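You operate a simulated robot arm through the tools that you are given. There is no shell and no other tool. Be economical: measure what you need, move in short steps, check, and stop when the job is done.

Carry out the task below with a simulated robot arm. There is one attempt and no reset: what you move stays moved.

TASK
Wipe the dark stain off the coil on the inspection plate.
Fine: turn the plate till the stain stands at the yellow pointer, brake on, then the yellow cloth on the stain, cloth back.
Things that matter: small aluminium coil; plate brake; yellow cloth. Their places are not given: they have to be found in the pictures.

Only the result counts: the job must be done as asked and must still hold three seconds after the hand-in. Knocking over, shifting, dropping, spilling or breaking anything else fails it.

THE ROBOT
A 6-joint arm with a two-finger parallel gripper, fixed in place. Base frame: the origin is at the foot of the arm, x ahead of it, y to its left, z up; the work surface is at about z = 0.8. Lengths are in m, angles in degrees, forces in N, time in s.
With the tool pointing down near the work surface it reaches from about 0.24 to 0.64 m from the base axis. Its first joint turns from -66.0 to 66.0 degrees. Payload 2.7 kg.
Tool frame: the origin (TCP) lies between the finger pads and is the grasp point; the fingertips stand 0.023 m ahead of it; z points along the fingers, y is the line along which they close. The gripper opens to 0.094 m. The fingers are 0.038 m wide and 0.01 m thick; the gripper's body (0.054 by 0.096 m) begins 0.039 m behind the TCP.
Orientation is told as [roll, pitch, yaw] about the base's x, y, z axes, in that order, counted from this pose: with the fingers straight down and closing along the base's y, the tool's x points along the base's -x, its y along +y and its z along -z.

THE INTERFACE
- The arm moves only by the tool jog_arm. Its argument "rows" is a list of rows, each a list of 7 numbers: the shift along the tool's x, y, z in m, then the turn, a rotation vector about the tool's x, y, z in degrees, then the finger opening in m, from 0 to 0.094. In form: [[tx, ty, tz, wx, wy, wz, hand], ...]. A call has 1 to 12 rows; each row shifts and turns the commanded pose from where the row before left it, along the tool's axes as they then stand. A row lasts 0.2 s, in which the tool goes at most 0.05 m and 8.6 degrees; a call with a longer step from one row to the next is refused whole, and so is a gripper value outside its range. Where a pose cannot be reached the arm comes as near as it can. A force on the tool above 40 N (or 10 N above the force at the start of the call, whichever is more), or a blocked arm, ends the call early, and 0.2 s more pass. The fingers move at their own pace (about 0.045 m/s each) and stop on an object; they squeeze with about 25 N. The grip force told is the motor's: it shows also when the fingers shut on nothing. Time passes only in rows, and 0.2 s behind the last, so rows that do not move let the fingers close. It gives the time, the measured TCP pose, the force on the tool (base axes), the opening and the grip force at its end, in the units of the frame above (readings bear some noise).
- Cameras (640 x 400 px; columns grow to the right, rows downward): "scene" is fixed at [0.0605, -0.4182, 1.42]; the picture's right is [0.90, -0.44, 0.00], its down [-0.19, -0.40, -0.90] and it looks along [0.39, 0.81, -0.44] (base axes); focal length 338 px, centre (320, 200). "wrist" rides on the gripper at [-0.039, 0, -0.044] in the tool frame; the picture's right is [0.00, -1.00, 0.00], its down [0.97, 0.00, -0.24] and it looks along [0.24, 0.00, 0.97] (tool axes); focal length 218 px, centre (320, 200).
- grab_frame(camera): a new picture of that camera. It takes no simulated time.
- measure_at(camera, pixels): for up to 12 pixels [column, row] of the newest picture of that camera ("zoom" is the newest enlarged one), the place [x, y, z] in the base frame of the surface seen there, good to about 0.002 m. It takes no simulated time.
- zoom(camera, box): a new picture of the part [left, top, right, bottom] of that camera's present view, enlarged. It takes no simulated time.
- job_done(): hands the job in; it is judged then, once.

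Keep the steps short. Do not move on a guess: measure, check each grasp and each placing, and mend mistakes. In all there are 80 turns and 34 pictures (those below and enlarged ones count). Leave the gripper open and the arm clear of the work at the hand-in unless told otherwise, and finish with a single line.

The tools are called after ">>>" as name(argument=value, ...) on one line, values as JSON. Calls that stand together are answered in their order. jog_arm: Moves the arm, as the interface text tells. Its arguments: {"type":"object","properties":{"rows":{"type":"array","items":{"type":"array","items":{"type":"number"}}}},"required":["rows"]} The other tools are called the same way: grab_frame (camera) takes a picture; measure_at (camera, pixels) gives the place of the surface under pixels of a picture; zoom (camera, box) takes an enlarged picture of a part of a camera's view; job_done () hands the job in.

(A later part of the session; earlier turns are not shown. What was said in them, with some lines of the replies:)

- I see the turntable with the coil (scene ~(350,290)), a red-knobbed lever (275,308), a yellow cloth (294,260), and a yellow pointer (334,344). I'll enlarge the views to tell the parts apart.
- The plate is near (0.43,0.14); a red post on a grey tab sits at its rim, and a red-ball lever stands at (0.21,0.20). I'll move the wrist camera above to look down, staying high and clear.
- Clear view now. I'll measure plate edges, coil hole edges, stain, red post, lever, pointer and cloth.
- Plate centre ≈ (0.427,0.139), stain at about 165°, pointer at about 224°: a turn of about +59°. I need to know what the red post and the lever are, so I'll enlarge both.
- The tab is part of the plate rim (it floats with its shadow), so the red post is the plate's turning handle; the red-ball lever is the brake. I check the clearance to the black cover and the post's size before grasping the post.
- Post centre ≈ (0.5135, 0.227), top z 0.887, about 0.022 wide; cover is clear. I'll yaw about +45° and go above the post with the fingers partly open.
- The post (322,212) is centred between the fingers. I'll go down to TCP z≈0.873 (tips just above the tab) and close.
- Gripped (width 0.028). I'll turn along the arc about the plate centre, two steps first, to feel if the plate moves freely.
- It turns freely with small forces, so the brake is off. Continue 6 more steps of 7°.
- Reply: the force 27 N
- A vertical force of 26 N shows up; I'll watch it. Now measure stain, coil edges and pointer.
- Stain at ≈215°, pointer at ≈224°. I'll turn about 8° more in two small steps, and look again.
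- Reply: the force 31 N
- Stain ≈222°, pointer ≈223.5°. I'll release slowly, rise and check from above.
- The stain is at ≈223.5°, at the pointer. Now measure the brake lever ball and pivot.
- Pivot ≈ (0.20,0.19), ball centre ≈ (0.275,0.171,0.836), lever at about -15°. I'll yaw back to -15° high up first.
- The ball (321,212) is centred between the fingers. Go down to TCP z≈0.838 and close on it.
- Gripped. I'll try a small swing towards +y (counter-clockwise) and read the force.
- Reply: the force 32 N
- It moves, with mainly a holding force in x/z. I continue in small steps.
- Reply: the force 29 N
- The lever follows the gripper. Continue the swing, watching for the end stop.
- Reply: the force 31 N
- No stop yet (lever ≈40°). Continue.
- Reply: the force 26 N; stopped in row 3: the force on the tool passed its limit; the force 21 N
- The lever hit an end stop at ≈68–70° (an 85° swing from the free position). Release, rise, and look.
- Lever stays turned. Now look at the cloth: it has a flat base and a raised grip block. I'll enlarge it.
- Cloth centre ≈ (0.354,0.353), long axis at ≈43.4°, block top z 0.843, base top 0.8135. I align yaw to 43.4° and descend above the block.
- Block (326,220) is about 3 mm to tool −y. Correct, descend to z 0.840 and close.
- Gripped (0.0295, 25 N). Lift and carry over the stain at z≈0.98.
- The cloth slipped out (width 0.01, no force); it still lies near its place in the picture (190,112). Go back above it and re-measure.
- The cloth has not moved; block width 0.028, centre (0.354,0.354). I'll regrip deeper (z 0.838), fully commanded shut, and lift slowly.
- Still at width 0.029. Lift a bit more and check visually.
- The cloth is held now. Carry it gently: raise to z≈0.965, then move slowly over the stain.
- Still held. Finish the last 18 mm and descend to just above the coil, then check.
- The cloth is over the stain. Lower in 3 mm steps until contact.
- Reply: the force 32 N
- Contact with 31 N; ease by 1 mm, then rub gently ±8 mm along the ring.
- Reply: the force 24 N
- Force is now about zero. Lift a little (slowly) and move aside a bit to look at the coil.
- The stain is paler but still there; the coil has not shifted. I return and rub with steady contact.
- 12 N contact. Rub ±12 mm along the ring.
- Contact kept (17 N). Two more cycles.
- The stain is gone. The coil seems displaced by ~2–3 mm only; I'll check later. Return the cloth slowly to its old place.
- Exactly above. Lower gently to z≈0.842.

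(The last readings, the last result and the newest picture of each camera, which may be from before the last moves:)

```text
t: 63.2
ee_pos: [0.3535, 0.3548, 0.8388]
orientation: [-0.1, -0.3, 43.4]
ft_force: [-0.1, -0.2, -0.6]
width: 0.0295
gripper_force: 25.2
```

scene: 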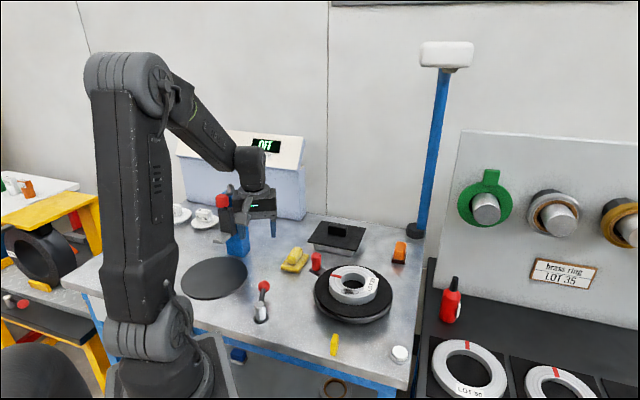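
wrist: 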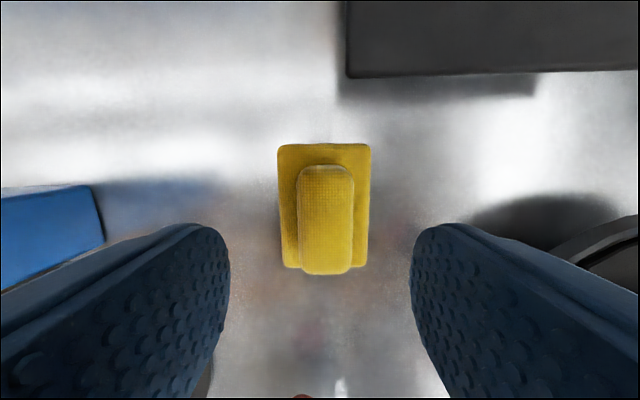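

>>> jog_arm(rows=[[0, 0, 0.001, 0, 0, 0, 0], [0, 0, 0.001, 0, 0, 0, 0], [0, 0, 0, 0, 0, 0, 0]])

```text
t: 64.0
ee_pos: [0.3539, 0.3546, 0.8386]
orientation: [-0.1, -0.4, 43.4]
ft_force: [-3.9, -7.0, 26.5]
width: 0.0296
gripper_force: 24.6
```

Contact with the table. Ease 1 mm, open, and rise.

>>> jog_arm(rows=[[0, 0, -0.001, 0, 0, 0, 0], [0, 0, 0, 0, 0, 0, 0.06], [0, 0, 0, 0, 0, 0, 0.06], [0, 0, 0, 0, 0, 0, 0.06], [0, 0, -0.02, 0, 0, 0, 0.06], [0, 0, -0.04, 0, 0, 0, 0.06], [0, 0, -0.045, 0, 0, 0, 0.06], [0, 0, -0.045, 0, 0, 0, 0.06], [0, 0, -0.045, 0, 0, 0, 0.06], [0, 0, -0.045, 0, 0, 0, 0.09], [0, 0, -0.045, 0, 0, 0, 0.09]])

>>> grab_frame(camera="wrist")

```text
t: 66.4
ee_pos: [0.3511, 0.3517, 1.1213]
orientation: [-0.1, -0.2, 43.4]
ft_force: [-0.1, 0.1, 0.1]
width: 0.0898
gripper_force: 0.1
```

```text
6 pictures are left
```

wrist: 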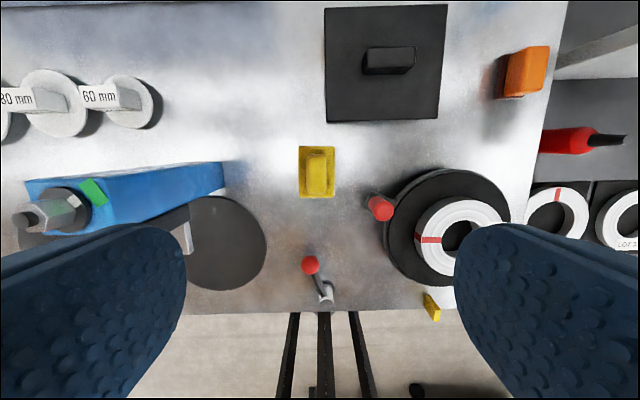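

The cloth lies in its place. Now a check of the coil and plate from above.

>>> jog_arm(rows=[[0.015, -0.034, -0.006, 0, 0, 0, 0.09], [0.015, -0.034, -0.006, 0, 0, 0, 0.09], [0.015, -0.034, -0.006, 0, 0, 0, 0.09], [0.015, -0.034, -0.006, 0, 0, 0, 0.09], [0.015, -0.034, -0.006, 0, 0, 0, 0.09], [0.015, -0.034, -0.006, 0, 0, 0, 0.09], [0, 0, 0, 0, 0, 0, 0.09]])

>>> zoom(camera="wrist", box=[220, 95, 420, 295])

```text
t: 68.0
ee_pos: [0.4276, 0.1424, 1.1588]
orientation: [-0.1, -0.4, 43.4]
ft_force: [-0.2, 0.4, 0.1]
width: 0.09
gripper_force: 0.1
```

```text
2.00 times, centred on (320, 195) of wrist
```

zoom: 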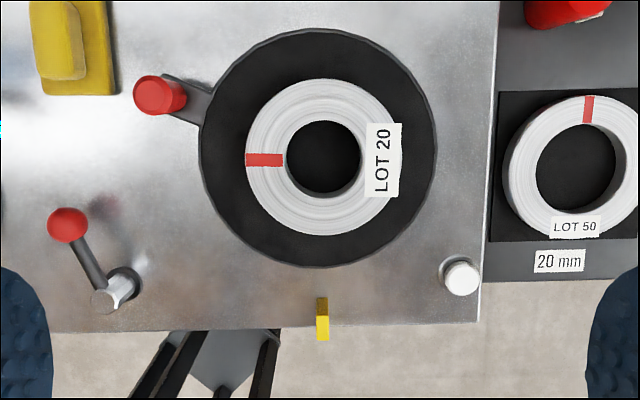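

>>> measure_at(camera="zoom", pixels=[[248, 157], [398, 215], [324, 81], [324, 233], [360, 87], [204, 148], [432, 148], [318, 36], [318, 260], [265, 160], [250, 185], [396, 110]])

```text
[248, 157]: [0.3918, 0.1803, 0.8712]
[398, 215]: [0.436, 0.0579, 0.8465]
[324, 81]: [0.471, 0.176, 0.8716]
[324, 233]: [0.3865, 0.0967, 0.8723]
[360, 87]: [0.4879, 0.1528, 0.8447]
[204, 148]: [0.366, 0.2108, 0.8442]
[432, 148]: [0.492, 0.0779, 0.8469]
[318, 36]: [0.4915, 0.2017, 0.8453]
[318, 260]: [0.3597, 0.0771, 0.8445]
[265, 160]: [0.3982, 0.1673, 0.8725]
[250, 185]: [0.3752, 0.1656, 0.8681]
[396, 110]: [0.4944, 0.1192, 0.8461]
```

The stain is gone, the lever stays, the pointer alignment holds, but the coil slid ~5 mm along the ring on the plate. I'll mend it: closed fingers into the hole at the plate centre (0.427,0.139), then open a little so they centre the coil. First go to above it.

>>> jog_arm(rows=[[0.003, -0.0019, 0.04, 0, 0, 0, 0], [0, 0, 0.045, 0, 0, 0, 0], [0, 0, 0.045, 0, 0, 0, 0], [0, 0, 0.045, 0, 0, 0, 0], [0, 0, 0.045, 0, 0, 0, 0], [0, 0, 0, 0, 0, 0, 0], [0, 0, 0, 0, 0, 0, 0], [0, 0, 0, 0, 0, 0, 0]])

>>> grab_frame(camera="wrist")

```text
t: 69.8
ee_pos: [0.4275, 0.1433, 0.9385]
orientation: [-0.1, -0.4, 43.4]
ft_force: [0.1, 0.0, 0.2]
width: 0.0002
gripper_force: 25.3
```

```text
4 pictures are left
```

wrist: 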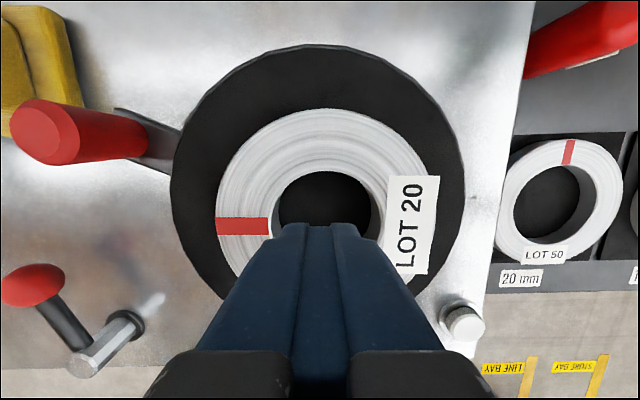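

Fingers are over the hole (hole centre col 325, plate centre col ~318). I'll shift 1.5 mm to tool +y, go down to TCP z≈0.878 (tips ~9 mm above plate).

>>> jog_arm(rows=[[0, 0.0015, 0.015, 0, 0, 0, 0], [0, 0, 0.015, 0, 0, 0, 0], [0, 0, 0.015, 0, 0, 0, 0], [0, 0, 0.015, 0, 0, 0, 0], [0, 0, 0, 0, 0, 0, 0]])

```text
t: 71.0
ee_pos: [0.4268, 0.1417, 0.8778]
orientation: [-0.1, -0.3, 43.4]
ft_force: [-0.2, 0.1, -0.9]
width: 0.0
gripper_force: 24.7
```

No contact. Open in small steps to 0.022.

>>> jog_arm(rows=[[0, 0, 0, 0, 0, 0, 0.008], [0, 0, 0, 0, 0, 0, 0.014], [0, 0, 0, 0, 0, 0, 0.018], [0, 0, 0, 0, 0, 0, 0.02], [0, 0, 0, 0, 0, 0, 0.022], [0, 0, 0, 0, 0, 0, 0.022]])

```text
t: 72.4
ee_pos: [0.4273, 0.1416, 0.879]
orientation: [-0.2, -0.3, 43.3]
ft_force: [2.0, -4.0, 1.6]
width: 0.0205
gripper_force: 0.0
```

Fingers met the hole walls (0.0205). Close, rise straight up, and look.

>>> jog_arm(rows=[[0, 0, 0, 0, 0, 0, 0], [0, 0, 0, 0, 0, 0, 0], [0, 0, 0, 0, 0, 0, 0], [0, 0, -0.02, 0, 0, 0, 0], [0, 0, -0.04, 0, 0, 0, 0], [0, 0, -0.045, 0, 0, 0, 0.05], [0, 0, -0.045, 0, 0, 0, 0.09], [0, 0, -0.045, 0, 0, 0, 0.09], [0, 0, -0.045, 0, 0, 0, 0.09], [0, 0, -0.04, 0, 0, 0, 0.09], [0, 0, 0, 0, 0, 0, 0.09]])

>>> zoom(camera="wrist", box=[220, 95, 420, 295])

```text
t: 74.8
ee_pos: [0.4275, 0.1414, 1.1593]
orientation: [0.0, -0.4, 43.5]
ft_force: [-1.0, 0.7, -0.1]
width: 0.0899
gripper_force: 0.0
```

```text
2.00 times, centred on (320, 195) of wrist
```

zoom: 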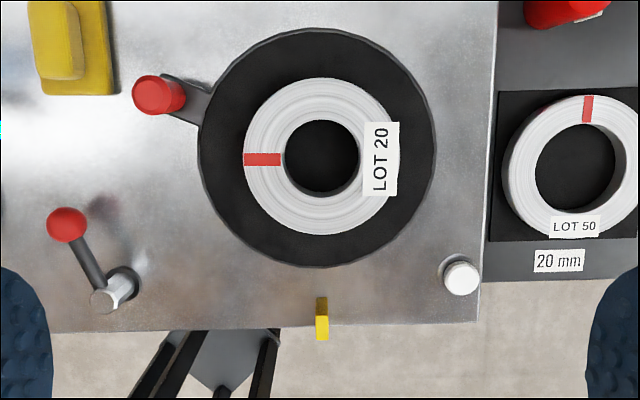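

The coil is now within ~3 mm of centre, the stain is gone, the plate, brake and cloth are all in place, and the gripper is open and clear. Handing in.

>>> job_done()

```text
The job is handed in.
```

The stain is wiped off the coil at the yellow pointer, the brake lever is swung to its far stop but not tested, the cloth is back in its place, and the coil sits about 3 mm off centre after sliding while I rubbed.
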